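You operate a simulated robot arm through the tools that you are given. There is no shell and no other tool.

You run a simulated robot arm. Do the job below in one go: nothing can be reset, and whatever is moved stays where it is left.

TASK
Lock the ram, change the press slide's cap for the 20 ml one and free the ram.
Fine: the ram lock wing nut locks it; the old cap goes on the bench; slide pushed in before the lock comes off. Set down upright: metal cap, what you pick out. Where these are worked on the way, their far stop is far enough and under half their travel is too little: press slide.

The check looks at the end state, three seconds after you hand in, the way a careful person would. Anything else that was tipped, shoved, dropped, spilled or broken makes it a failure. A push-on lid holds only when it is set on centred and level and pressed home; a screw cap is set on level and turned clockwise until tight.

THE ROBOT
A 6-joint arm with a two-finger gripper, fixed in place. Base frame: the origin is at the foot of the arm, x ahead of it, y to its left, z up; the work surface is at about z = 800. Lengths are in mm, angles in rad, forces in N, time in s.
With the tool pointing down near the work surface it reaches from about 540 to 780 mm from the base axis. Its first joint turns from -2.897 to 2.897 rad. Payload 1.66 kg.
The tool frame sits at the grasp point between the pads (the TCP): z along the fingers, y along the line on which they close. The tips reach 16 mm beyond it. The gripper opens to 111 mm. The gripper's body begins 104 mm behind the TCP.
Orientation is that of the tool frame in the base frame, as a unit quaternion [w, x, y, z]. With the fingers straight down and closing along the base's y, the tool's x points along the base's -x, its y along +y and its z along -z.

THE INTERFACE
- The arm moves only by the tool nudge_tool. Its argument "increments" is a list that holds one entry, the list of rows, each a list of 7 numbers: the shift along the base's x, y, z in mm, then the turn, a rotation vector about the base's x, y, z in rad, then the opening, from 0 (shut) to 1 (fully open). In form: [[[tx, ty, tz, wx, wy, wz, hand], ...]]. A call has 1 to 20 rows; each row is the pose to reach, as a shift and turn from the pose commanded when the call began. Rows are played at 5 a second. More than 50 mm and 0.15 rad between two rows, or a gripper value outside its range, and nothing of the call is played. Where a pose cannot be reached the arm comes as near as it can. A force on the tool above 50 N (or 10 N above the force at the start of the call, whichever is more), or a blocked arm, ends the call early, and 0.2 s more pass. The fingers move at their own pace and stop on an object; they squeeze with about 32 N. The grip force told is the motor's: it shows also when the fingers shut on nothing. Time passes only in rows, and 0.2 s behind the last, so rows that repeat a pose let the fingers close. The reply holds the time, the measured pose of the TCP, the force on the tool along the base axes, the opening and the grip force, in the units named above and with some noise, with the torque about the TCP (base axes, N m) and any sound that the robot's microphone picked up.
- Cameras (640 x 400 px; columns grow to the right, rows downward): "scene" is fixed at [228, 501, 1362.9]; the picture's right is [-0.86, -0.51, 0.00], its down [-0.21, 0.35, -0.91] and it looks along [0.47, -0.79, -0.41] (base axes); focal length 262 px, centre (320, 200). "wrist" rides on the gripper at [70, 14, -143] in the tool frame; the picture's right is [-0.19, 0.98, 0.00], its down [-0.87, -0.17, -0.47] and it looks along [-0.46, -0.09, 0.88] (tool axes); focal length 230 px, centre (320, 200). There is no depth. A picture from a camera that has moved, and an enlarged one, comes with that camera's place and axes in the base frame and with its lens. The place of the scene camera against the robot may be out by one fixed shift of up to 12 mm in any direction.
- snapshot(camera): a new picture of that camera. It takes no simulated time.
- slide_trunk(by): slides the trunk up (or, below 0, down) by that many mm; the arm rides with it, the base frame stays. It gives what a move gives, with no picture.
- close_up(camera, box): a new picture of the part [left, top, right, bottom] of that camera's present view, enlarged. It takes no simulated time.
- job_done(): hands the job in; it is judged then, once.

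Nothing tells you positions but the pictures and the camera data. Unless the task says otherwise, let go and move clear before handing in.

The tools are called after ">>>" by a JSON object that holds its "name" and its "arguments". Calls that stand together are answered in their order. nudge_tool: Moves the arm, as the interface text tells. Its arguments: {"type":"object","properties":{"increments":{"type":"array"}},"required":["increments"]} The other tools are called the same way: slide_trunk (by) slides the trunk up or down; snapshot (camera) takes a picture; close_up (camera, box) takes an enlarged picture of a part of a camera's view; job_done () hands the job in.

At the start:

```text
t: 0.0
tool_pos: [503.2, -117.3, 1333.1]
orientation: [0.0, 0.0, 1.0, 0.0]
force: [-0.2, -0.5, 0.3]
ft_torque: [-0.04, -0.02, 0.0]
finger_gap: 110.9
grasp_force: 0.0
trunk travel left (down, up): [-250.0, 340.0]
```

scene: 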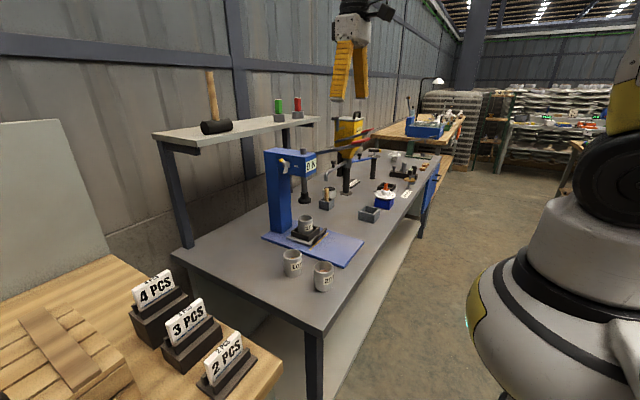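
wrist: 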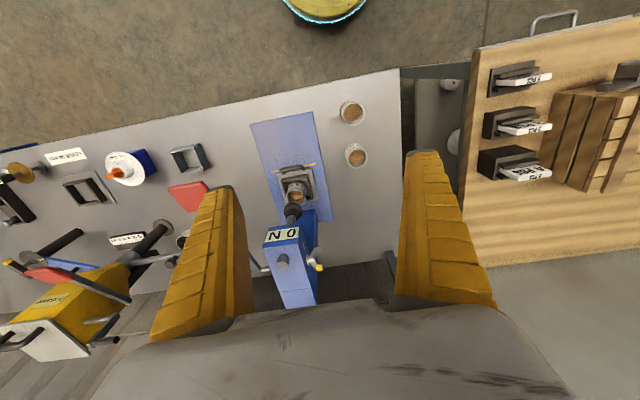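

I see a blue arbor press with a cap on its slide and two cups/caps standing near it on the bench. I'll take enlarged pictures first to understand the parts.

>>> {"name": "close_up", "arguments": {"camera": "scene", "box": [240, 130, 370, 300]}}

>>> {"name": "close_up", "arguments": {"camera": "wrist", "box": [230, 80, 410, 320]}}

>>> {"name": "close_up", "arguments": {"camera": "scene", "box": [250, 200, 350, 300]}}

>>> {"name": "close_up", "arguments": {"camera": "scene", "box": [260, 130, 340, 210]}}

>>> {"name": "close_up", "arguments": {"camera": "scene", "box": [310, 100, 450, 230]}}

```text
2.35 times, centred on (305, 215) of scene
camera zoom: at [228.0, 501.0, 1362.9], right [-0.86, -0.51, 0.0], down [-0.21, 0.35, -0.91], along [0.47, -0.79, -0.41], focal length 618 px, centre (355, 165)
```

zoom: 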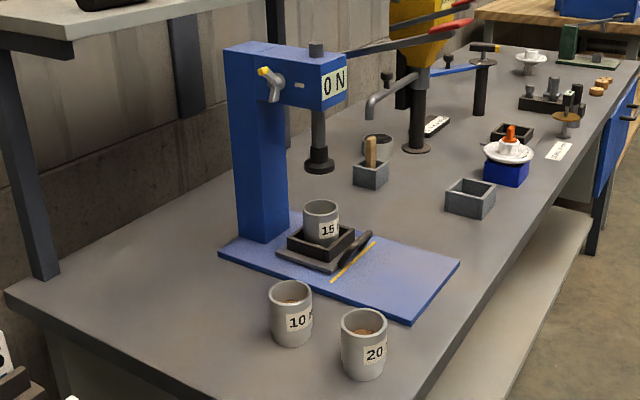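

```text
1.67 times, centred on (320, 200) of wrist
camera zoom: at [432.4, -105.0, 1475.4], right [0.19, 0.98, 0.0], down [0.87, -0.17, 0.47], along [0.46, -0.09, -0.88], focal length 384 px, centre (320, 200)
```

zoom: 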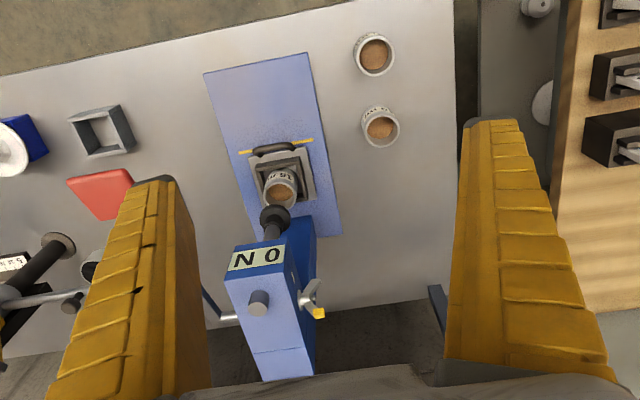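

```text
4.00 times, centred on (300, 250) of scene
camera zoom: at [228.0, 501.0, 1362.9], right [-0.86, -0.51, 0.0], down [-0.21, 0.35, -0.91], along [0.47, -0.79, -0.41], focal length 1050 px, centre (400, 0)
```

zoom: 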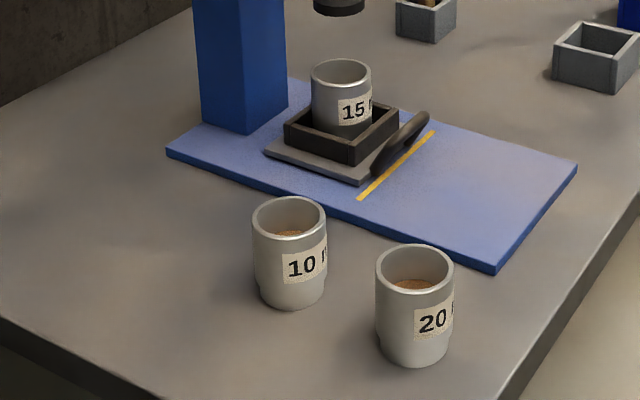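

```text
5.00 times, centred on (300, 170) of scene
camera zoom: at [228.0, 501.0, 1362.9], right [-0.86, -0.51, 0.0], down [-0.21, 0.35, -0.91], along [0.47, -0.79, -0.41], focal length 1312 px, centre (420, 350)
```

zoom: 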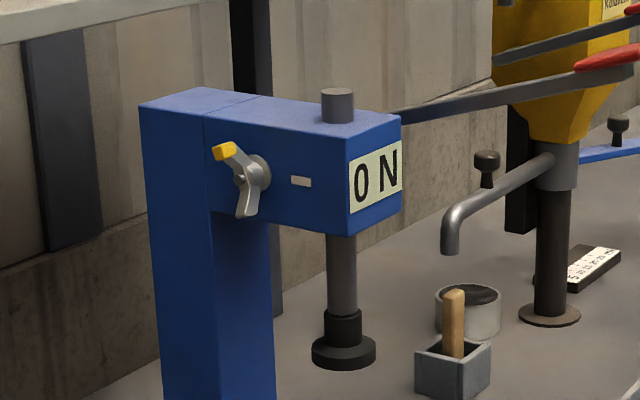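

```text
3.08 times, centred on (380, 165) of scene
camera zoom: at [228.0, 501.0, 1362.9], right [-0.86, -0.51, 0.0], down [-0.21, 0.35, -0.91], along [0.47, -0.79, -0.41], focal length 808 px, centre (135, 308)
```

zoom: 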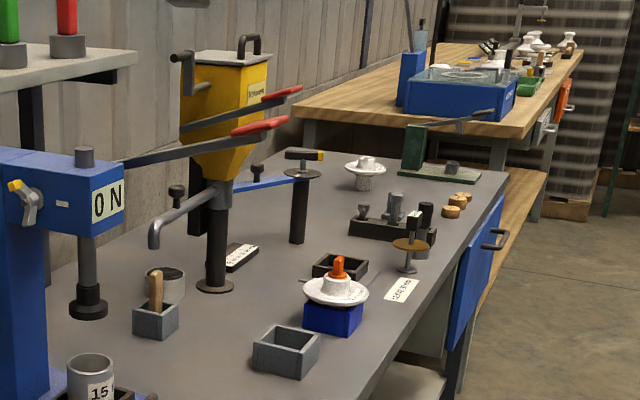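

The 15 ml cup sits in the slide under the ram, and the 10 and 20 ml cups stand to its left. The wing nut is on the head's +y face. I'll move the wrist camera closer before touching anything.

>>> {"name": "nudge_tool", "arguments": {"increments": [[[0, -40, -10, 0, 0, 0, 1], [0, -70, -50, 0, 0, 0, 1], [0, -100, -95, 0, 0, 0, 1], [0, -110, -140, 0, 0, 0, 1], [0, -110, -160, 0, 0, 0, 1]]]}}

>>> {"name": "snapshot", "arguments": {"camera": "wrist"}}

>>> {"name": "snapshot", "arguments": {"camera": "scene"}}

```text
refused: row 3 steps farther than a row can; nothing moved
```

```text
taken
camera wrist: at [432.4, -105.0, 1475.4], right [0.19, 0.98, 0.0], down [0.87, -0.17, 0.47], along [0.46, -0.09, -0.88], focal length 230 px, centre (320, 200)
```

wrist: 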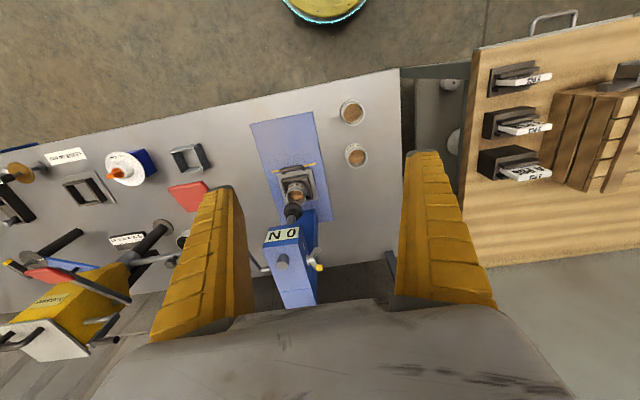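

```text
taken
```

scene: 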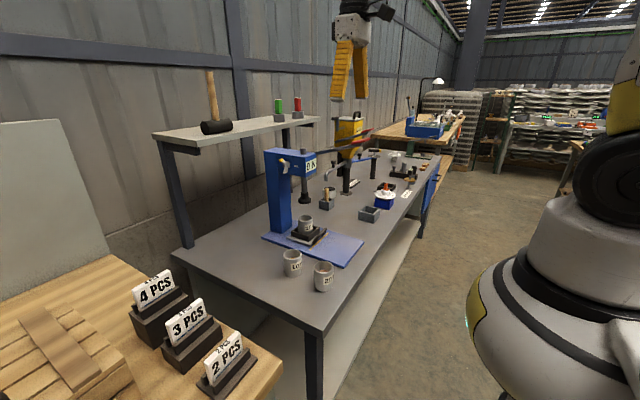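

Nothing moved because a step was too long. I'll go again with smaller steps to look at the press from nearby.

>>> {"name": "nudge_tool", "arguments": {"increments": [[[0, -35, -25, 0, 0, 0, 1], [0, -70, -50, 0, 0, 0, 1], [0, -100, -85, 0, 0, 0, 1], [0, -110, -130, 0, 0, 0, 1], [0, -110, -160, 0, 0, 0, 1]]]}}

>>> {"name": "snapshot", "arguments": {"camera": "wrist"}}

>>> {"name": "snapshot", "arguments": {"camera": "scene"}}

```text
t: 1.2
tool_pos: [501.9, -227.7, 1171.8]
orientation: [0.0, 0.0, 1.0, 0.0]
force: [0.5, -0.6, 0.5]
ft_torque: [0.01, 0.01, -0.02]
finger_gap: 110.7
grasp_force: 0.2
trunk travel left (down, up): [-250.0, 340.0]
```

```text
taken
camera wrist: at [432.8, -215.2, 1315.3], right [0.19, 0.98, 0.0], down [0.87, -0.17, 0.47], along [0.46, -0.09, -0.88], focal length 230 px, centre (320, 200)
```

wrist: 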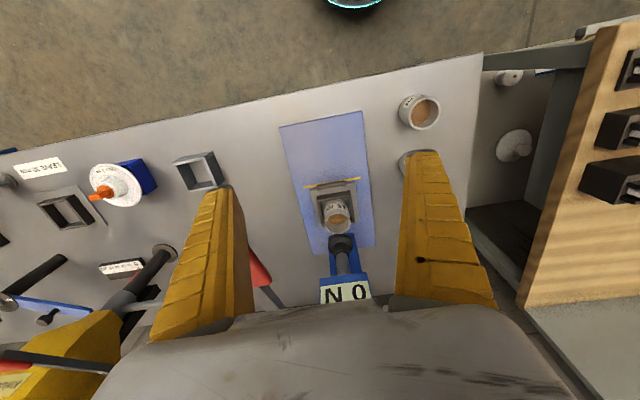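

```text
taken
```

scene: 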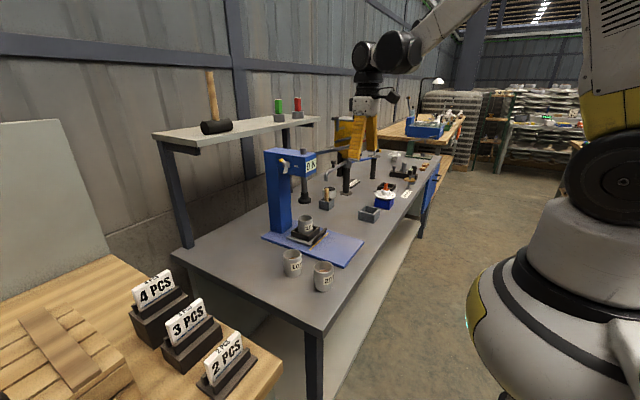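

The slide, nest and handle are visible now. I'll enlarge that area for measurements.

>>> {"name": "close_up", "arguments": {"camera": "wrist", "box": [260, 80, 450, 310]}}

>>> {"name": "close_up", "arguments": {"camera": "wrist", "box": [290, 150, 390, 250]}}

```text
1.74 times, centred on (355, 195) of wrist
camera zoom: at [432.8, -215.2, 1315.3], right [0.19, 0.98, 0.0], down [0.87, -0.17, 0.47], along [0.46, -0.09, -0.88], focal length 400 px, centre (259, 209)
```

zoom: 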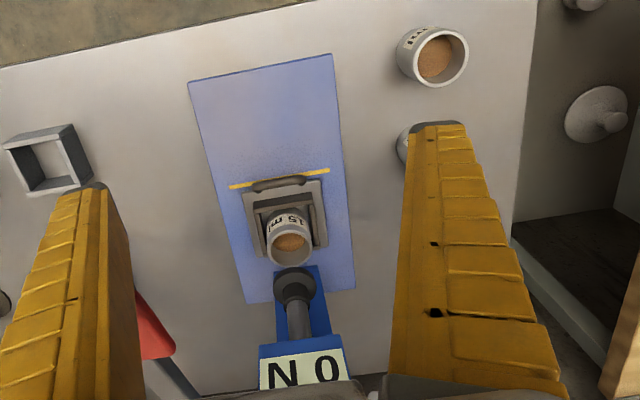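

```text
4.00 times, centred on (340, 200) of wrist
camera zoom: at [432.8, -215.2, 1315.3], right [0.19, 0.98, 0.0], down [0.87, -0.17, 0.47], along [0.46, -0.09, -0.88], focal length 920 px, centre (240, 200)
```

zoom: 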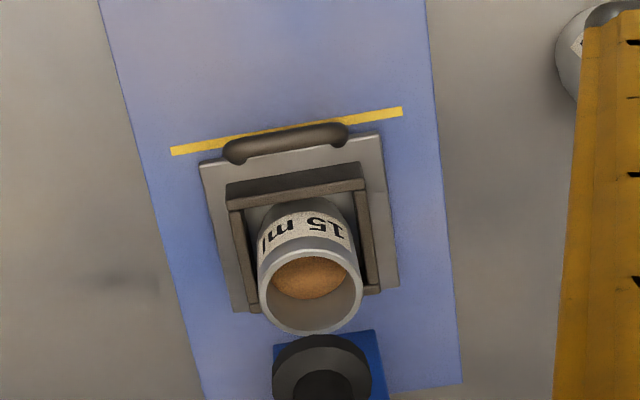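

The cup's axis is at about (718, -231), with its rim near z 889 and the handle near x 652. The head's front is at about x 690. Next I'll turn the tool to point along -y so I can study and grip the wing nut from the left.

>>> {"name": "nudge_tool", "arguments": {"increments": [[[8, 23, -2, -0.131, 0, 0, 1], [16, 46, -4, -0.262, 0, 0, 1], [24, 69, -6, -0.393, 0, 0, 1], [32, 92, -8, -0.524, 0, 0, 1], [40, 115, -10, -0.654, 0, 0, 1], [48, 138, -12, -0.785, 0, 0, 1], [56, 161, -14, -0.916, 0, 0, 1], [64, 184, -16, -1.047, 0, 0, 1], [72, 207, -18, -1.178, 0, 0, 1], [80, 230, -20, -1.309, 0, 0, 1], [88, 253, -22, -1.44, 0, 0, 1], [98, 278, -24, -1.5708, 0, 0, 1]]]}}

>>> {"name": "snapshot", "arguments": {"camera": "wrist"}}

>>> {"name": "snapshot", "arguments": {"camera": "scene"}}

```text
t: 3.8
tool_pos: [610.6, 32.2, 1149.1]
orientation: [-0.005, 0.005, -0.706, 0.708]
force: [0.2, 1.0, 0.8]
ft_torque: [-0.01, -0.01, 0.0]
finger_gap: 110.9
grasp_force: 0.1
out of reach, approached as far as the arm can: row 12
trunk travel left (down, up): [-250.0, 340.0]
```

```text
taken
camera wrist: at [538.7, 172.5, 1134.9], right [0.19, 0.0, -0.98], down [0.86, 0.48, 0.17], along [0.48, -0.88, 0.09], focal length 230 px, centre (320, 200)
```

wrist: 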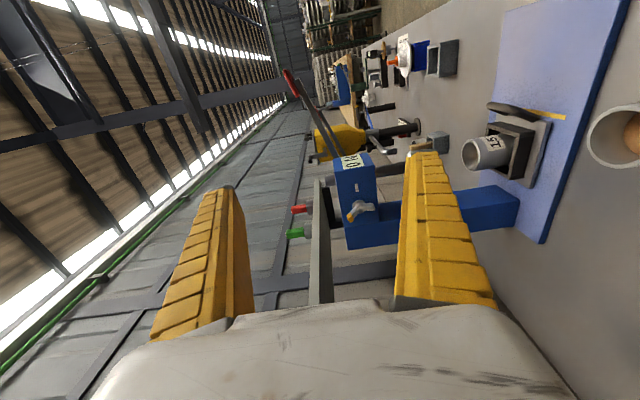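

```text
taken
```

scene: 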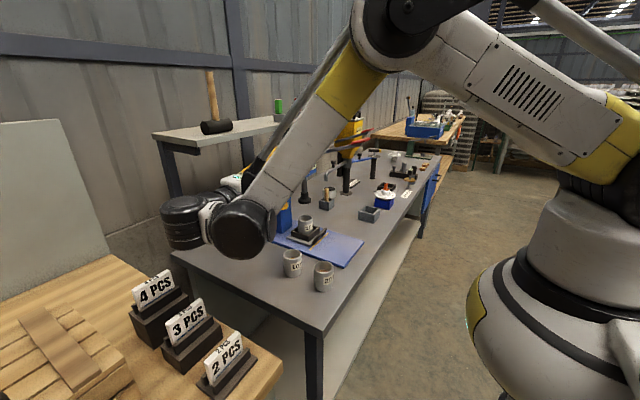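

The wing nut is in view from the side now. I'll enlarge it.

>>> {"name": "close_up", "arguments": {"camera": "wrist", "box": [320, 140, 420, 260]}}

>>> {"name": "close_up", "arguments": {"camera": "wrist", "box": [430, 60, 600, 220]}}

```text
3.33 times, centred on (370, 200) of wrist
camera zoom: at [538.7, 172.5, 1134.9], right [0.19, 0.0, -0.98], down [0.86, 0.48, 0.17], along [0.48, -0.88, 0.09], focal length 767 px, centre (153, 200)
```

zoom: 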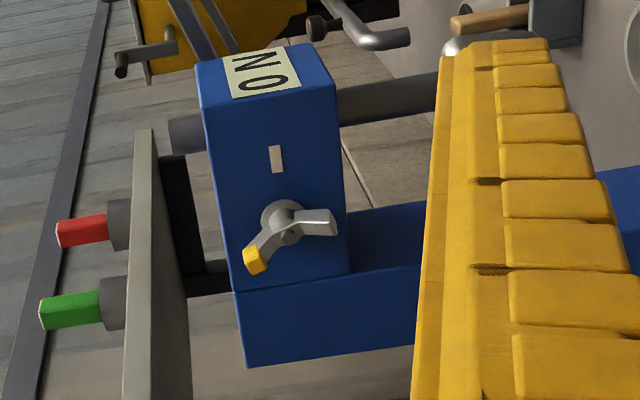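

```text
2.50 times, centred on (515, 140) of wrist
camera zoom: at [538.7, 172.5, 1134.9], right [0.19, 0.0, -0.98], down [0.86, 0.48, 0.17], along [0.48, -0.88, 0.09], focal length 575 px, centre (-168, 350)
```

zoom: 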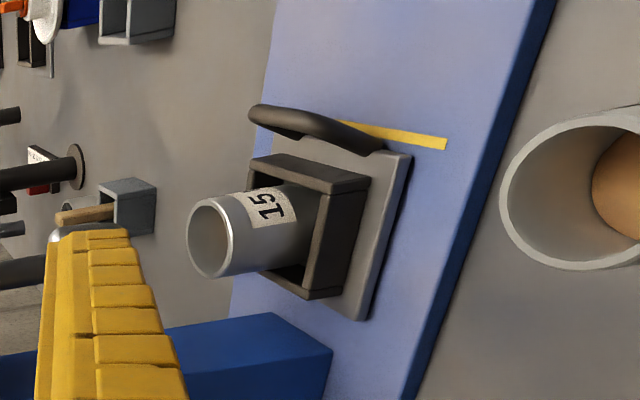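

The wing nut hub is at about (752, -170, 1105). Its yellow tip points up, leaning about 23° toward +x, and the mark is straight toward -x. I'll move nearer and keep checking reach.

>>> {"name": "nudge_tool", "arguments": {"increments": [[[20, -15, -8, 0, 0, 0, 1], [50, -40, -20, 0, 0, 0, 1], [80, -60, -30, 0, 0, 0, 1], [110, -80, -44, 0, 0, 0, 1], [140, -90, -44, 0, 0, 0, 1]]]}}

>>> {"name": "snapshot", "arguments": {"camera": "wrist"}}

>>> {"name": "snapshot", "arguments": {"camera": "scene"}}

```text
t: 5.0
tool_pos: [751.3, -58.6, 1104.6]
orientation: [0.0, 0.001, -0.707, 0.707]
force: [-0.3, 0.1, 0.0]
ft_torque: [-0.04, 0.01, 0.01]
finger_gap: 110.8
grasp_force: 0.1
trunk travel left (down, up): [-250.0, 340.0]
```

```text
taken
camera wrist: at [680.8, 82.1, 1091.3], right [0.19, 0.0, -0.98], down [0.87, 0.47, 0.17], along [0.46, -0.88, 0.09], focal length 230 px, centre (320, 200)
```

wrist: 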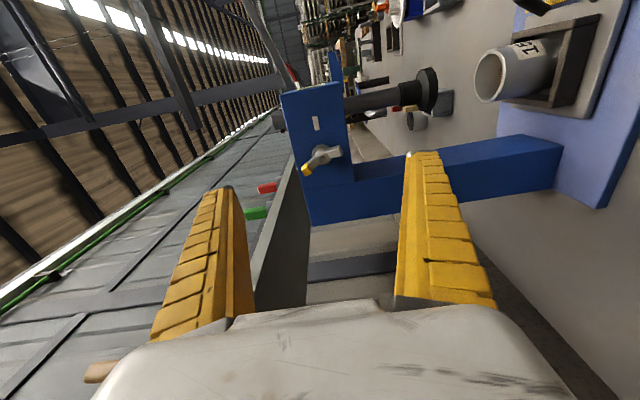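

```text
taken
```

scene: 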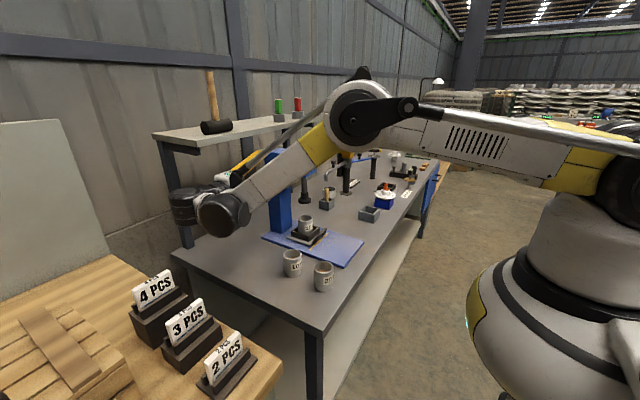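

The tool reaches and is level with the hub. I'll enlarge again to refine the nut's position.

>>> {"name": "close_up", "arguments": {"camera": "wrist", "box": [275, 70, 375, 220]}}

>>> {"name": "close_up", "arguments": {"camera": "wrist", "box": [295, 135, 355, 180]}}

>>> {"name": "close_up", "arguments": {"camera": "scene", "box": [160, 130, 360, 260]}}

```text
2.67 times, centred on (325, 145) of wrist
camera zoom: at [680.8, 82.1, 1091.3], right [0.19, 0.0, -0.98], down [0.87, 0.47, 0.17], along [0.46, -0.88, 0.09], focal length 614 px, centre (307, 347)
```

zoom: 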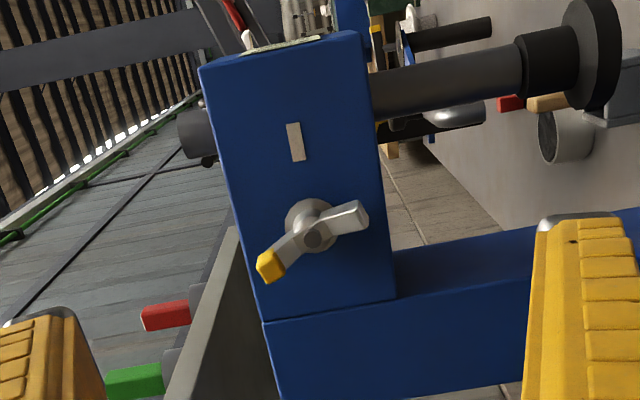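

```text
8.89 times, centred on (325, 158) of wrist
camera zoom: at [680.8, 82.1, 1091.3], right [0.19, 0.0, -0.98], down [0.87, 0.47, 0.17], along [0.46, -0.88, 0.09], focal length 2045 px, centre (276, 578)
```

zoom: 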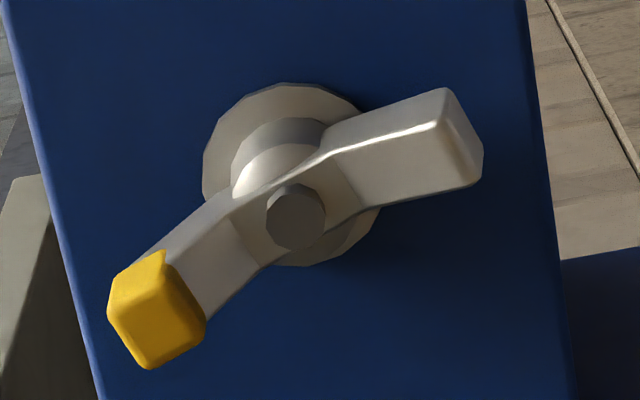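

```text
3.08 times, centred on (260, 195) of scene
camera zoom: at [228.0, 501.0, 1362.9], right [-0.86, -0.51, 0.0], down [-0.21, 0.35, -0.91], along [0.47, -0.79, -0.41], focal length 808 px, centre (505, 215)
```

zoom: 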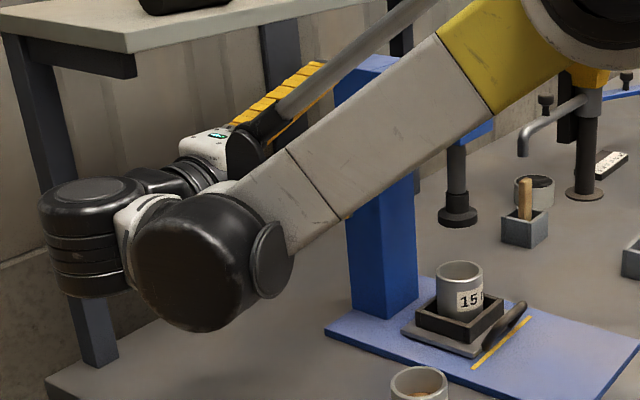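

The nut's stud is at about (761, -171, 1105) and the head face is at y ≈ -190. I'll turn the tool about its axis to +1.94 rad, so the fingers close across the wings and the tightening turn brings the hand back to where it is now.

>>> {"name": "nudge_tool", "arguments": {"increments": [[[1, 0, 0, 0, 0.14, 0, 0.9], [2, 0, 0, 0, 0.28, 0, 0.8], [3, 0, 0, 0, 0.42, 0, 0.7], [4, 0, 0, 0, 0.56, 0, 0.6], [5, 0, 0, 0, 0.7, 0, 0.5], [6, 0, 0, 0, 0.84, 0, 0.5], [7, 0, 0, 0, 0.98, 0, 0.5], [8, 0, 0, 0, 1.12, 0, 0.5], [9, 0, 0, 0, 1.26, 0, 0.5], [9, 0, 0, 0, 1.4, 0, 0.5], [9, 0, 0, 0, 1.54, 0, 0.5], [9, 0, 0, 0, 1.68, 0, 0.5], [9, 0, 0, 0, 1.82, 0, 0.5], [9, 0, 0, 0, 1.937, 0, 0.5]]]}}

>>> {"name": "snapshot", "arguments": {"camera": "wrist"}}

>>> {"name": "snapshot", "arguments": {"camera": "scene"}}

```text
t: 8.0
tool_pos: [759.9, -58.8, 1104.2]
orientation: [0.583, 0.583, -0.4, 0.4]
force: [0.3, -0.6, -0.5]
ft_torque: [-0.01, -0.01, 0.03]
finger_gap: 57.7
grasp_force: 1.2
trunk travel left (down, up): [-250.0, 340.0]
```

```text
taken
camera wrist: at [771.2, 82.9, 1174.7], right [-0.98, 0.0, 0.18], down [-0.16, 0.47, -0.87], along [-0.08, -0.88, -0.46], focal length 230 px, centre (320, 200)
```

wrist: 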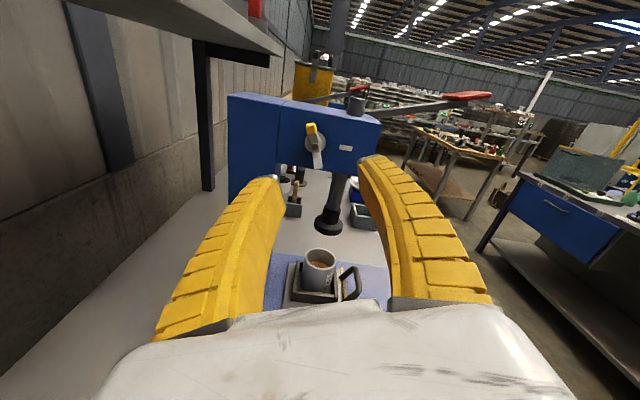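

```text
taken
```

scene: 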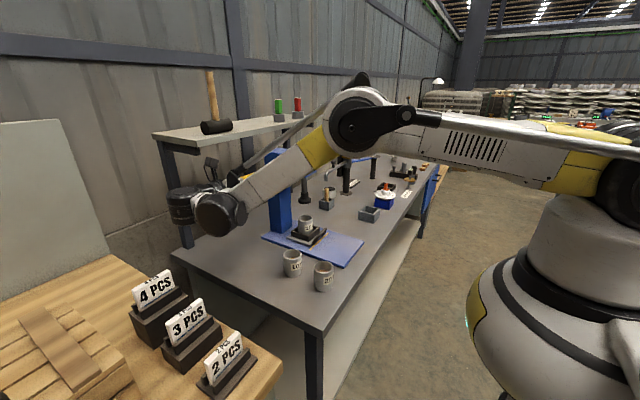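

The rotation worked and the camera now looks down at the nut, slide and handle. I'll enlarge both.

>>> {"name": "close_up", "arguments": {"camera": "wrist", "box": [280, 110, 360, 180]}}

>>> {"name": "close_up", "arguments": {"camera": "wrist", "box": [270, 220, 400, 310]}}

```text
5.71 times, centred on (320, 145) of wrist
camera zoom: at [771.2, 82.9, 1174.7], right [-0.98, 0.0, 0.18], down [-0.16, 0.47, -0.87], along [-0.08, -0.88, -0.46], focal length 1315 px, centre (320, 514)
```

zoom: 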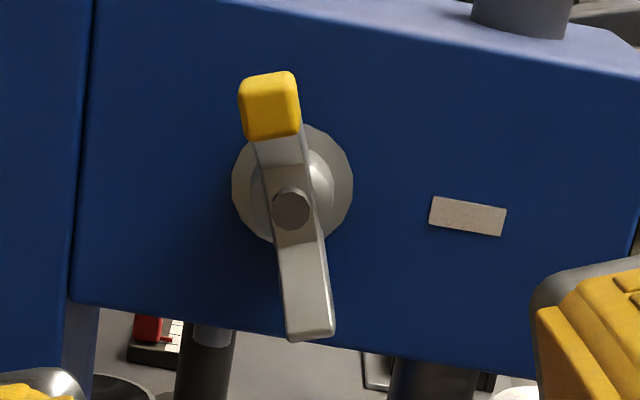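

```text
4.44 times, centred on (335, 265) of wrist
camera zoom: at [771.2, 82.9, 1174.7], right [-0.98, 0.0, 0.18], down [-0.16, 0.47, -0.87], along [-0.08, -0.88, -0.46], focal length 1022 px, centre (253, -89)
```

zoom: 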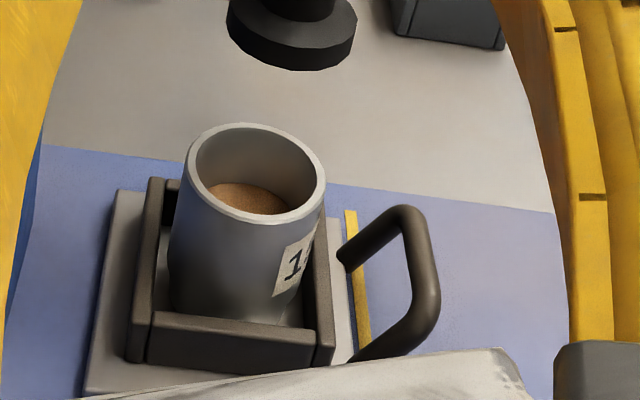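

From two views the nut's axis is at (764.7, 1104.7), with its stud end at y ≈ -180 and the head face at y ≈ -200. The yellow tip needs about 110° clockwise to reach the mark. I'll move in with the fingers open around the wings and check.

>>> {"name": "nudge_tool", "arguments": {"increments": [[[5, -30, 0.4, 0, -0.026, 0, 0.5], [5, -60, 0.4, 0, -0.026, 0, 0.5], [5, -85, 0.4, 0, -0.026, 0, 0.5], [5, -100, 0.4, 0, -0.026, 0, 0.5], [5, -108.5, 0.4, 0, -0.026, 0, 0.5], [5, -108.5, 0.4, 0, -0.026, 0, 0.5]]]}}

>>> {"name": "snapshot", "arguments": {"camera": "wrist"}}

>>> {"name": "close_up", "arguments": {"camera": "wrist", "box": [240, 40, 400, 200]}}

>>> {"name": "close_up", "arguments": {"camera": "scene", "box": [200, 100, 340, 240]}}

```text
t: 9.4
tool_pos: [765.1, -166.9, 1104.9]
orientation: [0.578, 0.576, -0.409, 0.407]
force: [0.5, -0.3, 0.2]
ft_torque: [-0.01, 0.02, -0.02]
finger_gap: 57.4
grasp_force: 1.5
trunk travel left (down, up): [-250.0, 340.0]
```

```text
taken
camera wrist: at [774.7, -25.7, 1175.4], right [-0.99, 0.0, 0.15], down [-0.13, 0.47, -0.87], along [-0.07, -0.88, -0.47], focal length 230 px, centre (320, 200)
```

wrist: 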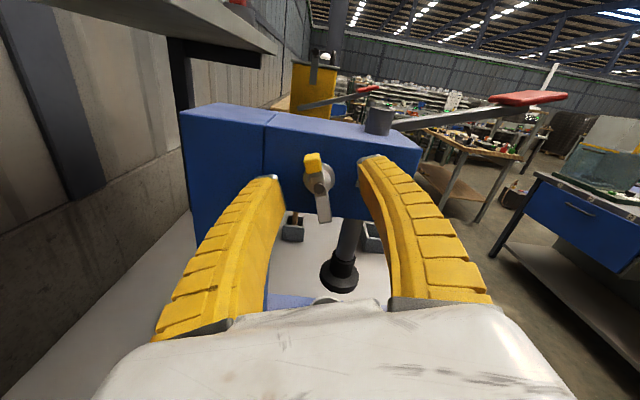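

```text
2.50 times, centred on (320, 120) of wrist
camera zoom: at [774.7, -25.7, 1175.4], right [-0.99, 0.0, 0.15], down [-0.13, 0.47, -0.87], along [-0.07, -0.88, -0.47], focal length 575 px, centre (320, 400)
```

zoom: 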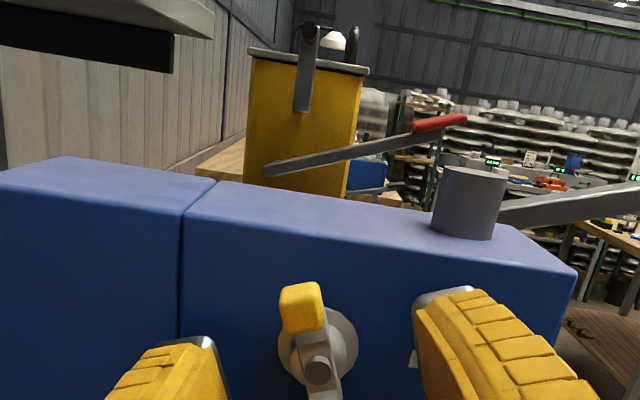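

```text
2.86 times, centred on (270, 170) of scene
camera zoom: at [228.0, 501.0, 1362.9], right [-0.86, -0.51, 0.0], down [-0.21, 0.35, -0.91], along [0.47, -0.79, -0.41], focal length 750 px, centre (463, 286)
```

zoom: 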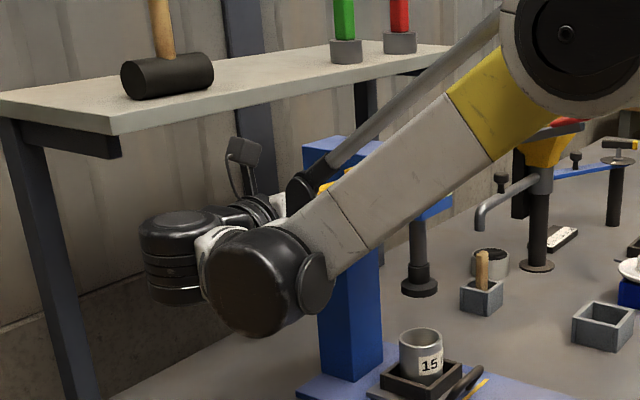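

The wings sit centred between the fingers. I'll close on them gently.

>>> {"name": "nudge_tool", "arguments": {"increments": [[[0, 0, 0, 0, 0, 0, 0.3], [0, 0, 0, 0, 0, 0, 0.15], [0, 0, 0, 0, 0, 0, 0], [0, 0, 0, 0, 0, 0, 0]]]}}

>>> {"name": "close_up", "arguments": {"camera": "wrist", "box": [240, 80, 400, 240]}}

```text
t: 10.4
tool_pos: [764.7, -166.7, 1105.3]
orientation: [0.578, 0.577, -0.408, 0.408]
force: [3.0, 5.4, -0.9]
ft_torque: [0.11, 0.02, -0.01]
finger_gap: 6.4
grasp_force: 33.9
trunk travel left (down, up): [-250.0, 340.0]
```

```text
2.50 times, centred on (320, 160) of wrist
camera zoom: at [775.2, -24.5, 1175.1], right [-0.99, 0.0, 0.15], down [-0.13, 0.47, -0.87], along [-0.07, -0.88, -0.47], focal length 575 px, centre (320, 300)
```

zoom: 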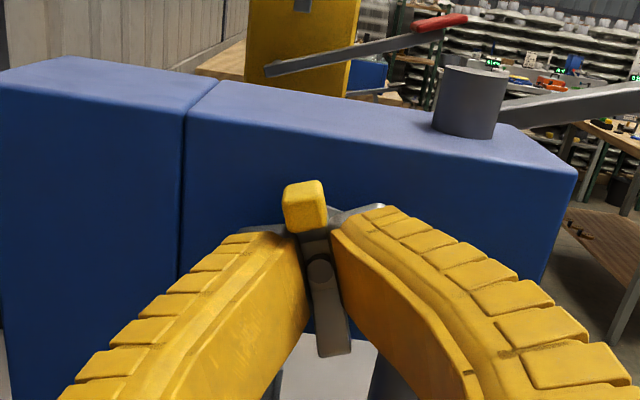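

The nut is gripped with only a small side force. I'll turn clockwise, seen from +y, in stages and watch the torque.

>>> {"name": "nudge_tool", "arguments": {"increments": [[[0, 0, 0, 0, -0.1, 0, 0], [0, 0, 0, 0, -0.2, 0, 0], [0, 0, 0, 0, -0.3, 0, 0], [0, 0, 0, 0, -0.4, 0, 0], [0, 0, 0, 0, -0.5, 0, 0]]]}}

>>> {"name": "snapshot", "arguments": {"camera": "wrist"}}

```text
t: 11.6
tool_pos: [764.8, -166.4, 1105.9]
orientation: [0.458, 0.459, -0.538, 0.539]
force: [4.9, 6.6, -0.9]
ft_torque: [-0.19, 0.03, -0.01]
finger_gap: 7.1
grasp_force: 34.0
trunk travel left (down, up): [-250.0, 340.0]
```

```text
taken
camera wrist: at [740.1, -24.8, 1171.6], right [-0.94, 0.0, -0.35], down [0.3, 0.47, -0.83], along [0.16, -0.88, -0.44], focal length 230 px, centre (320, 200)
```

wrist: 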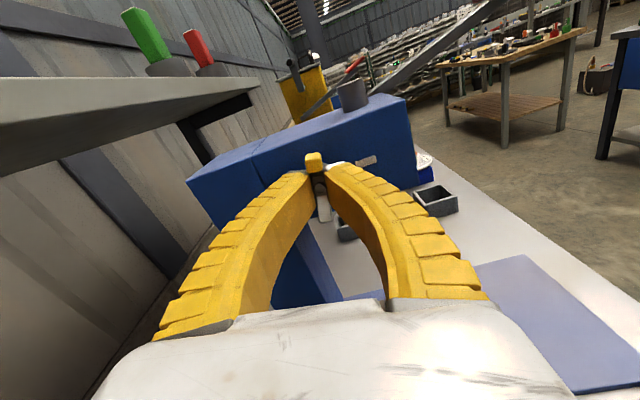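

It turns with the hand and meets almost no resistance. I'll continue toward the mark.

>>> {"name": "nudge_tool", "arguments": {"increments": [[[0, 0, 0, 0, -0.1, 0, 0], [0, 0, 0, 0, -0.2, 0, 0], [0, 0, 0, 0, -0.3, 0, 0], [0, 0, 0, 0, -0.4, 0, 0], [0, 0, 0, 0, -0.5, 0, 0], [0, 0, 0, 0, -0.6, 0, 0], [0, 0, 0, 0, -0.7, 0, 0], [0, 0, 0, 0, -0.8, 0, 0], [0, 0, 0, 0, -0.9, 0, 0], [0, 0, 0, 0, -1.0, 0, 0], [0, 0, 0, 0, -1.1, 0, 0], [0, 0, 0, 0, -1.2, 0, 0]]]}}

>>> {"name": "snapshot", "arguments": {"camera": "wrist"}}

>>> {"name": "close_up", "arguments": {"camera": "wrist", "box": [240, 80, 400, 240]}}

```text
t: 14.2
tool_pos: [765.4, -166.3, 1104.7]
orientation: [0.075, 0.074, -0.703, 0.703]
force: [5.7, 6.3, 1.5]
ft_torque: [-0.01, 0.02, -0.15]
finger_gap: 6.8
grasp_force: 33.4
trunk travel left (down, up): [-250.0, 340.0]
```

```text
taken
camera wrist: at [693.4, -24.8, 1106.0], right [-0.02, 0.0, -1.0], down [0.88, 0.47, -0.02], along [0.47, -0.88, -0.01], focal length 230 px, centre (320, 200)
```

wrist: 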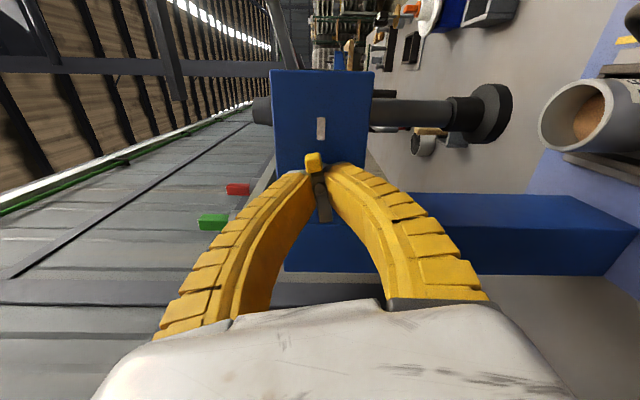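

```text
2.50 times, centred on (320, 160) of wrist
camera zoom: at [693.4, -24.8, 1106.0], right [-0.02, 0.0, -1.0], down [0.88, 0.47, -0.02], along [0.47, -0.88, -0.01], focal length 575 px, centre (320, 300)
```

zoom: 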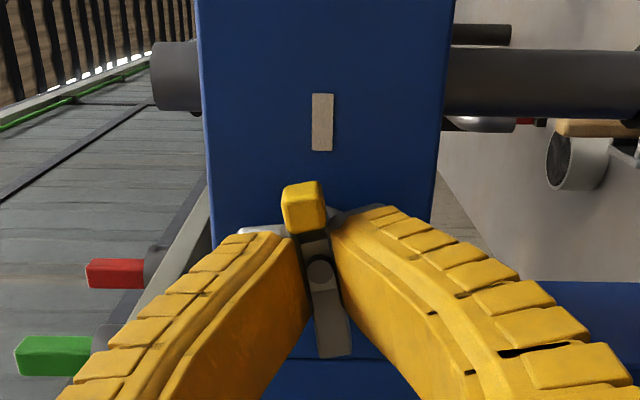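

About 12° remains to the mark. I'll continue in small steps and look for a stop.

>>> {"name": "nudge_tool", "arguments": {"increments": [[[0, 0, 0, 0, -0.05, 0, 0], [0, 0, 0, 0, -0.1, 0, 0], [0, 0, 0, 0, -0.15, 0, 0], [0, 0, 0, 0, -0.2, 0, 0], [0, 0, 0, 0, -0.22, 0, 0]]]}}

>>> {"name": "close_up", "arguments": {"camera": "wrist", "box": [240, 80, 400, 240]}}

```text
t: 15.4
tool_pos: [765.1, -166.9, 1104.0]
orientation: [-0.004, -0.004, -0.707, 0.708]
force: [3.8, 5.7, 0.6]
ft_torque: [-0.02, 0.09, 0.02]
finger_gap: 7.1
grasp_force: 35.1
trunk travel left (down, up): [-250.0, 340.0]
```

```text
2.50 times, centred on (320, 160) of wrist
camera zoom: at [694.8, -24.9, 1090.5], right [0.2, 0.0, -0.98], down [0.86, 0.47, 0.18], along [0.46, -0.88, 0.09], focal length 575 px, centre (320, 300)
```

zoom: 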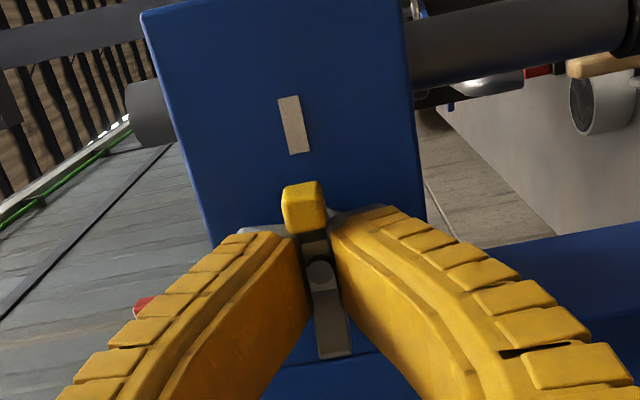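

The yellow tip lines up with the mark and the torque is starting to rise. A small probe will tell me if this is the stop.

>>> {"name": "nudge_tool", "arguments": {"increments": [[[0, 0, 0, 0, -0.03, 0, 0], [0, 0, 0, 0, -0.06, 0, 0], [0, 0, 0, 0, -0.06, 0, 0]]]}}

>>> {"name": "close_up", "arguments": {"camera": "wrist", "box": [240, 80, 400, 240]}}

```text
t: 16.2
tool_pos: [764.8, -167.3, 1104.8]
orientation: [0.025, 0.024, 0.707, -0.707]
force: [-1.0, 7.4, -5.2]
ft_torque: [0.01, 0.53, 0.05]
finger_gap: 7.7
grasp_force: 34.3
trunk travel left (down, up): [-250.0, 340.0]
```

```text
2.50 times, centred on (320, 160) of wrist
camera zoom: at [695.6, -25.0, 1086.5], right [0.26, 0.0, -0.97], down [0.85, 0.47, 0.23], along [0.46, -0.88, 0.12], focal length 575 px, centre (320, 300)
```

zoom: 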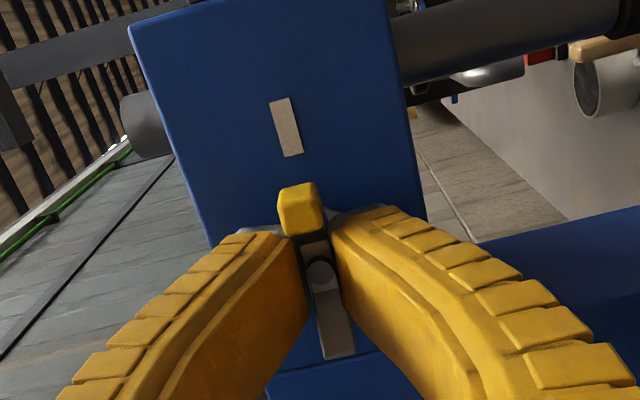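

The torque jumped to 0.5 N m, so this is the stop: the wing nut is tight at the mark. I'll let go and back straight out.

>>> {"name": "nudge_tool", "arguments": {"increments": [[[0, 0, 0, 0, 0.04, 0, 0], [0, 0, 0, 0, 0.04, 0, 0.25], [0, 0, 0, 0, 0.04, 0, 0.5], [0, 0, 0, 0, 0.04, 0, 0.5], [0, 30, 0, 0, 0.04, 0, 0.5], [0, 70, 0, 0, 0.04, 0, 0.5], [0, 110, 0, 0, 0.06, 0, 0.5]]]}}

>>> {"name": "snapshot", "arguments": {"camera": "wrist"}}

>>> {"name": "close_up", "arguments": {"camera": "wrist", "box": [270, 70, 370, 200]}}

```text
t: 17.8
tool_pos: [764.1, -56.8, 1104.8]
orientation: [0.003, 0.002, 0.707, -0.707]
force: [0.0, 0.3, 0.1]
ft_torque: [0.01, 0.01, -0.04]
finger_gap: 57.6
grasp_force: 1.2
trunk travel left (down, up): [-250.0, 340.0]
```

```text
taken
camera wrist: at [694.1, 85.5, 1091.0], right [0.2, 0.0, -0.98], down [0.86, 0.47, 0.18], along [0.46, -0.88, 0.09], focal length 230 px, centre (320, 200)
```

wrist: 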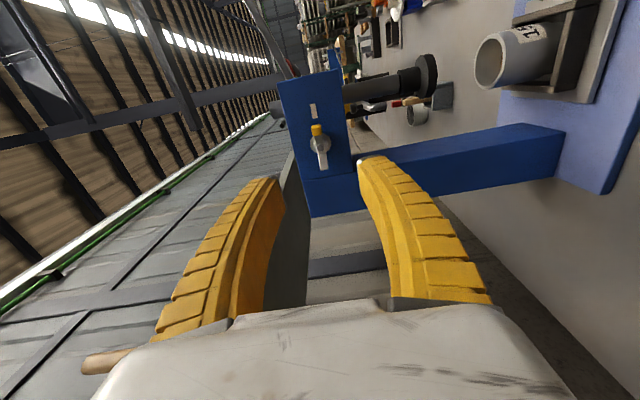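

```text
3.08 times, centred on (320, 135) of wrist
camera zoom: at [694.1, 85.5, 1091.0], right [0.2, 0.0, -0.98], down [0.86, 0.47, 0.18], along [0.46, -0.88, 0.09], focal length 708 px, centre (320, 400)
```

zoom: 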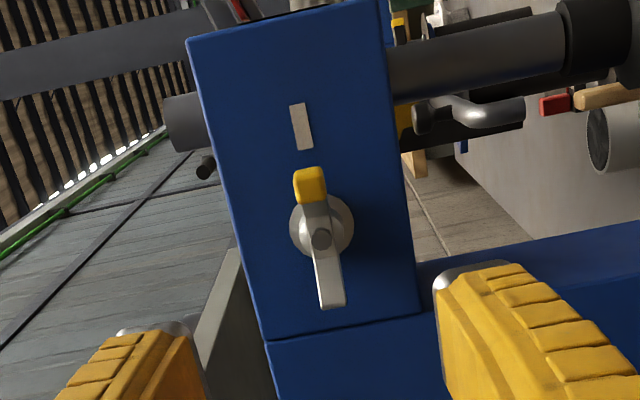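

The lock is set with the yellow tip at the mark. Now I'll back off, return the hand to pointing down and prepare to take the slide handle. Its bar is at about (641, -230, 855).

>>> {"name": "nudge_tool", "arguments": {"increments": [[[-14, 0, 5, 0.1428, 0, 0, 0.5], [-28, 0, 10, 0.2856, 0, 0, 0.5], [-42, 0, 15, 0.4284, 0, 0, 0.5], [-56, 0, 20, 0.5712, 0, 0, 0.5], [-70, -2, 25, 0.714, 0, 0, 0.5], [-84, -4, 30, 0.8568, 0, 0, 0.5], [-98, -6, 35, 0.9996, 0, 0, 0.5], [-112, -8, 40, 1.1424, 0, 0, 0.5], [-126, -10, 45, 1.2852, 0, 0, 0.5], [-140, -12, 50, 1.428, 0, 0, 0.5], [-154, -14, 50, 1.5708, 0, 0, 0.5]]]}}

>>> {"name": "nudge_tool", "arguments": {"increments": [[[0, -8, -3, 0, 0, -0.1428, 0.5], [0, -16, -6, 0, 0, -0.2856, 0.5], [0, -24, -9, 0, 0, -0.4284, 0.5], [0, -32, -12, 0, 0, -0.5712, 0.5], [0, -40, -15, 0, 0, -0.714, 0.5], [0, -48, -18, 0, 0, -0.8568, 0.5], [0, -56, -21, 0, 0, -0.9996, 0.5], [0, -64, -24, 0, 0, -1.1424, 0.5], [0, -72, -27, 0, 0, -1.2852, 0.5], [0, -80, -30, 0, 0, -1.428, 0.5], [0, -88, -33, 0, 0, -1.5708, 0.5]]]}}

>>> {"name": "nudge_tool", "arguments": {"increments": [[[0, 0, -10, -0.131, 0, 0, 0.4], [0, 0, -30, -0.262, 0, 0, 0.4], [0, 0, -50, -0.393, 0, 0, 0.4], [0, 0, -70, -0.524, 0, 0, 0.4]]]}}

>>> {"name": "snapshot", "arguments": {"camera": "wrist"}}

>>> {"name": "snapshot", "arguments": {"camera": "scene"}}

```text
t: 20.2
tool_pos: [610.1, -71.1, 1155.2]
orientation: [0.0, 0.004, 1.0, 0.001]
force: [-0.3, 0.4, -1.1]
ft_torque: [-0.02, 0.0, -0.03]
finger_gap: 57.4
grasp_force: 1.0
trunk travel left (down, up): [-250.0, 340.0]
```

```text
t: 22.6
tool_pos: [609.9, -159.9, 1122.0]
orientation: [0.0, 0.711, 0.703, 0.0]
force: [0.5, 0.1, 0.2]
ft_torque: [-0.01, -0.03, -0.03]
finger_gap: 57.5
grasp_force: 1.4
trunk travel left (down, up): [-250.0, 340.0]
```

```text
t: 23.6
tool_pos: [611.4, -160.1, 1052.1]
orientation: [0.185, 0.686, 0.68, -0.182]
force: [0.6, -0.6, -1.1]
ft_torque: [-0.02, 0.0, 0.01]
finger_gap: 46.6
grasp_force: 1.4
trunk travel left (down, up): [-250.0, 340.0]
```

```text
taken
camera wrist: at [625.2, -28.2, 1140.0], right [0.98, -0.17, 0.1], down [-0.17, -0.51, 0.84], along [-0.09, -0.84, -0.53], focal length 230 px, centre (320, 200)
```

wrist: 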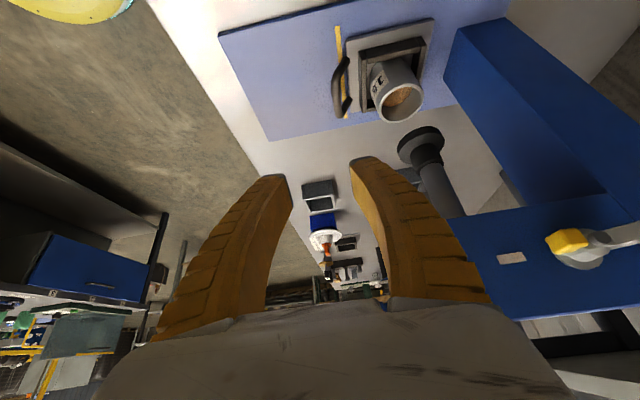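

```text
taken
```

scene: 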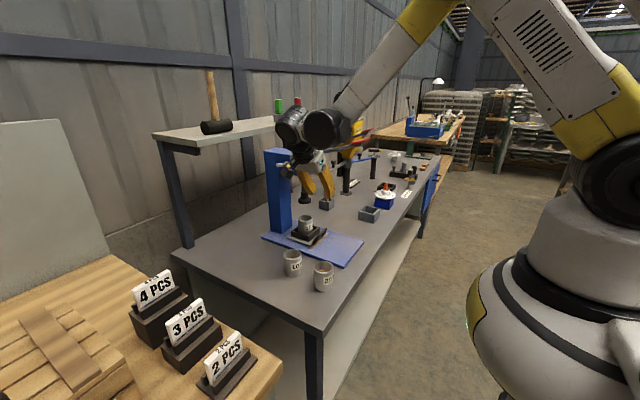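

The hand is oriented as planned, tilted 30° with its back toward +y. I'll enlarge the slide and handle.

>>> {"name": "close_up", "arguments": {"camera": "wrist", "box": [300, 10, 450, 140]}}

```text
3.08 times, centred on (375, 75) of wrist
camera zoom: at [625.2, -28.2, 1140.0], right [0.98, -0.17, 0.1], down [-0.17, -0.51, 0.84], along [-0.09, -0.84, -0.53], focal length 708 px, centre (151, 585)
```

zoom: 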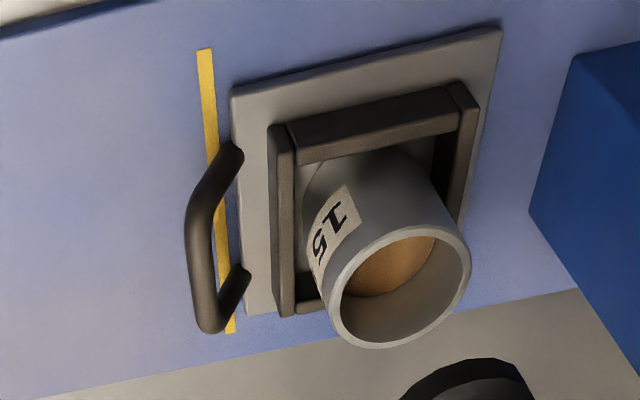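

The bar's centre is at about (644, -227, 852) and the nest's front wall at x ≈ 677, so a finger fits between them. I'll approach the handle in two stages, narrowing the gap to 28 mm.

>>> {"name": "nudge_tool", "arguments": {"increments": [[[8, -6, -30, 0, 0, 0, 0.3], [18, -12, -65, 0, 0, 0, 0.24], [28, -20, -100, 0, 0, 0, 0.24], [33, -30, -128, 0, 0, 0, 0.24], [33, -37, -140, 0, 0, 0, 0.24]]]}}

>>> {"name": "snapshot", "arguments": {"camera": "wrist"}}

>>> {"name": "close_up", "arguments": {"camera": "scene", "box": [240, 130, 380, 270]}}

```text
t: 24.8
tool_pos: [642.8, -196.2, 912.5]
orientation: [0.183, 0.686, 0.68, -0.183]
force: [-0.4, -0.7, 0.7]
ft_torque: [0.01, -0.02, 0.0]
finger_gap: 29.8
grasp_force: 2.3
trunk travel left (down, up): [-250.0, 340.0]
```

```text
taken
camera wrist: at [656.7, -65.3, 1000.7], right [0.98, -0.17, 0.1], down [-0.18, -0.51, 0.84], along [-0.09, -0.84, -0.53], focal length 230 px, centre (320, 200)
```

wrist: 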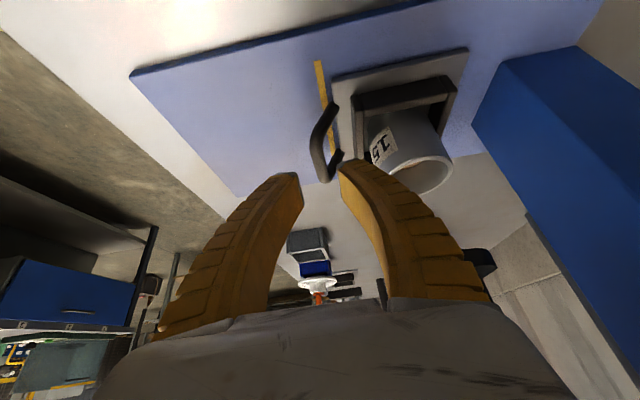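

```text
2.86 times, centred on (310, 200) of scene
camera zoom: at [228.0, 501.0, 1362.9], right [-0.86, -0.51, 0.0], down [-0.21, 0.35, -0.91], along [0.47, -0.79, -0.41], focal length 750 px, centre (349, 200)
```

zoom: 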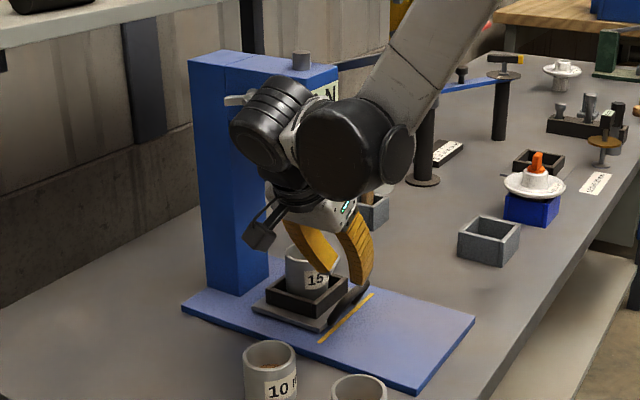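

The bar is lining up between the fingers. One more enlargement before the final approach.

>>> {"name": "close_up", "arguments": {"camera": "wrist", "box": [270, 60, 400, 200]}}

```text
2.86 times, centred on (335, 130) of wrist
camera zoom: at [656.7, -65.3, 1000.7], right [0.98, -0.17, 0.1], down [-0.18, -0.51, 0.84], along [-0.09, -0.84, -0.53], focal length 657 px, centre (277, 400)
```

zoom: 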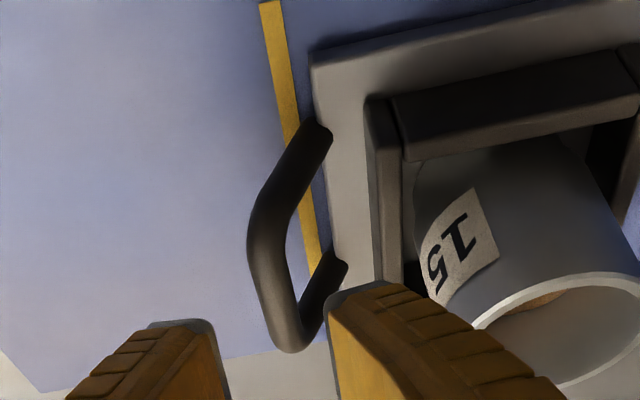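

The bar runs from y ≈ -188 to -251 at x ≈ 645, z ≈ 857. I'll make the final approach and close on it.

>>> {"name": "nudge_tool", "arguments": {"increments": [[[2, -6, -14, 0, 0, 0, 0.24], [2, -13, -28, 0, 0, 0, 0.24], [2, -20, -42, 0, 0, 0, 0.24], [2, -25, -54, 0, 0, 0, 0.24], [2, -25, -54, 0, 0, 0, 0.24]]]}}

>>> {"name": "close_up", "arguments": {"camera": "wrist", "box": [240, 40, 420, 240]}}

>>> {"name": "close_up", "arguments": {"camera": "scene", "box": [240, 130, 380, 270]}}

```text
t: 26.0
tool_pos: [644.5, -220.7, 858.9]
orientation: [0.184, 0.686, 0.68, -0.182]
force: [0.1, -0.2, 1.2]
ft_torque: [0.04, -0.04, 0.03]
finger_gap: 29.4
grasp_force: 1.8
trunk travel left (down, up): [-250.0, 340.0]
```

```text
2.00 times, centred on (330, 140) of wrist
camera zoom: at [658.6, -90.6, 946.7], right [0.98, -0.17, 0.1], down [-0.18, -0.51, 0.84], along [-0.09, -0.84, -0.53], focal length 460 px, centre (300, 320)
```

zoom: 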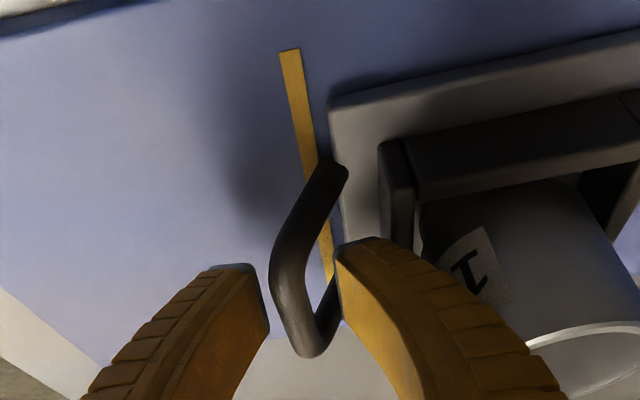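

```text
2.86 times, centred on (310, 200) of scene
camera zoom: at [228.0, 501.0, 1362.9], right [-0.86, -0.51, 0.0], down [-0.21, 0.35, -0.91], along [0.47, -0.79, -0.41], focal length 750 px, centre (349, 200)
```

zoom: 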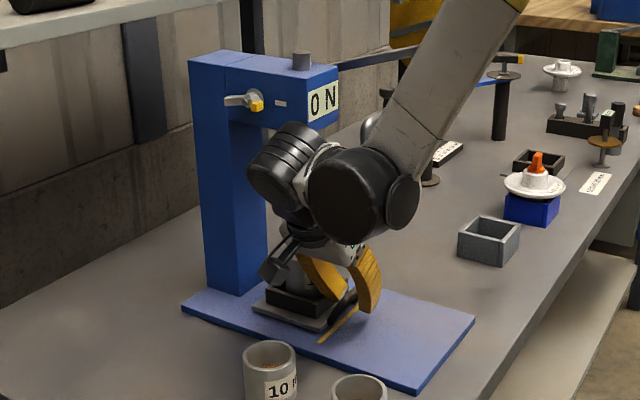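

The bar is between the fingers but about 4 mm toward the front one. I'll shift by that much and close.

>>> {"name": "nudge_tool", "arguments": {"increments": [[[-4, 0, 0, 0, 0, 0, 0.24], [-4, 0, 0, 0, 0, 0, 0.16], [-4, 0, 0, 0, 0, 0, 0.1], [-4, 0, 0, 0, 0, 0, 0.0], [-4, 0, 0, 0, 0, 0, 0.0], [-4, 0, 0, 0, 0, 0, 0.0]]]}}

>>> {"name": "close_up", "arguments": {"camera": "wrist", "box": [240, 40, 420, 240]}}

```text
t: 27.4
tool_pos: [641.0, -221.7, 858.3]
orientation: [0.185, 0.686, 0.68, -0.183]
force: [4.5, 0.6, 7.9]
ft_torque: [-0.12, 0.01, 0.04]
finger_gap: 7.8
grasp_force: 33.8
trunk travel left (down, up): [-250.0, 340.0]
```

```text
2.00 times, centred on (330, 140) of wrist
camera zoom: at [654.9, -90.5, 947.2], right [0.98, -0.17, 0.1], down [-0.18, -0.51, 0.84], along [-0.09, -0.84, -0.53], focal length 460 px, centre (300, 320)
```

zoom: 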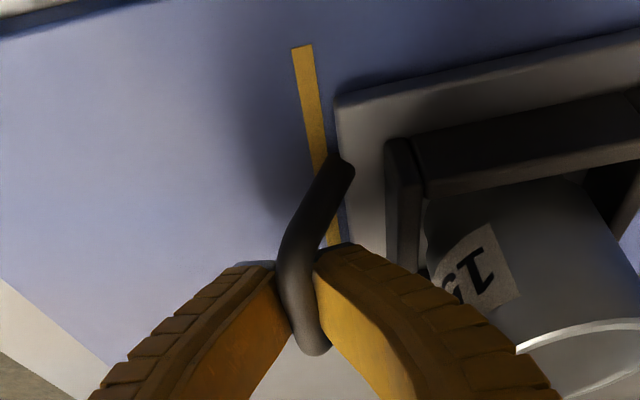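

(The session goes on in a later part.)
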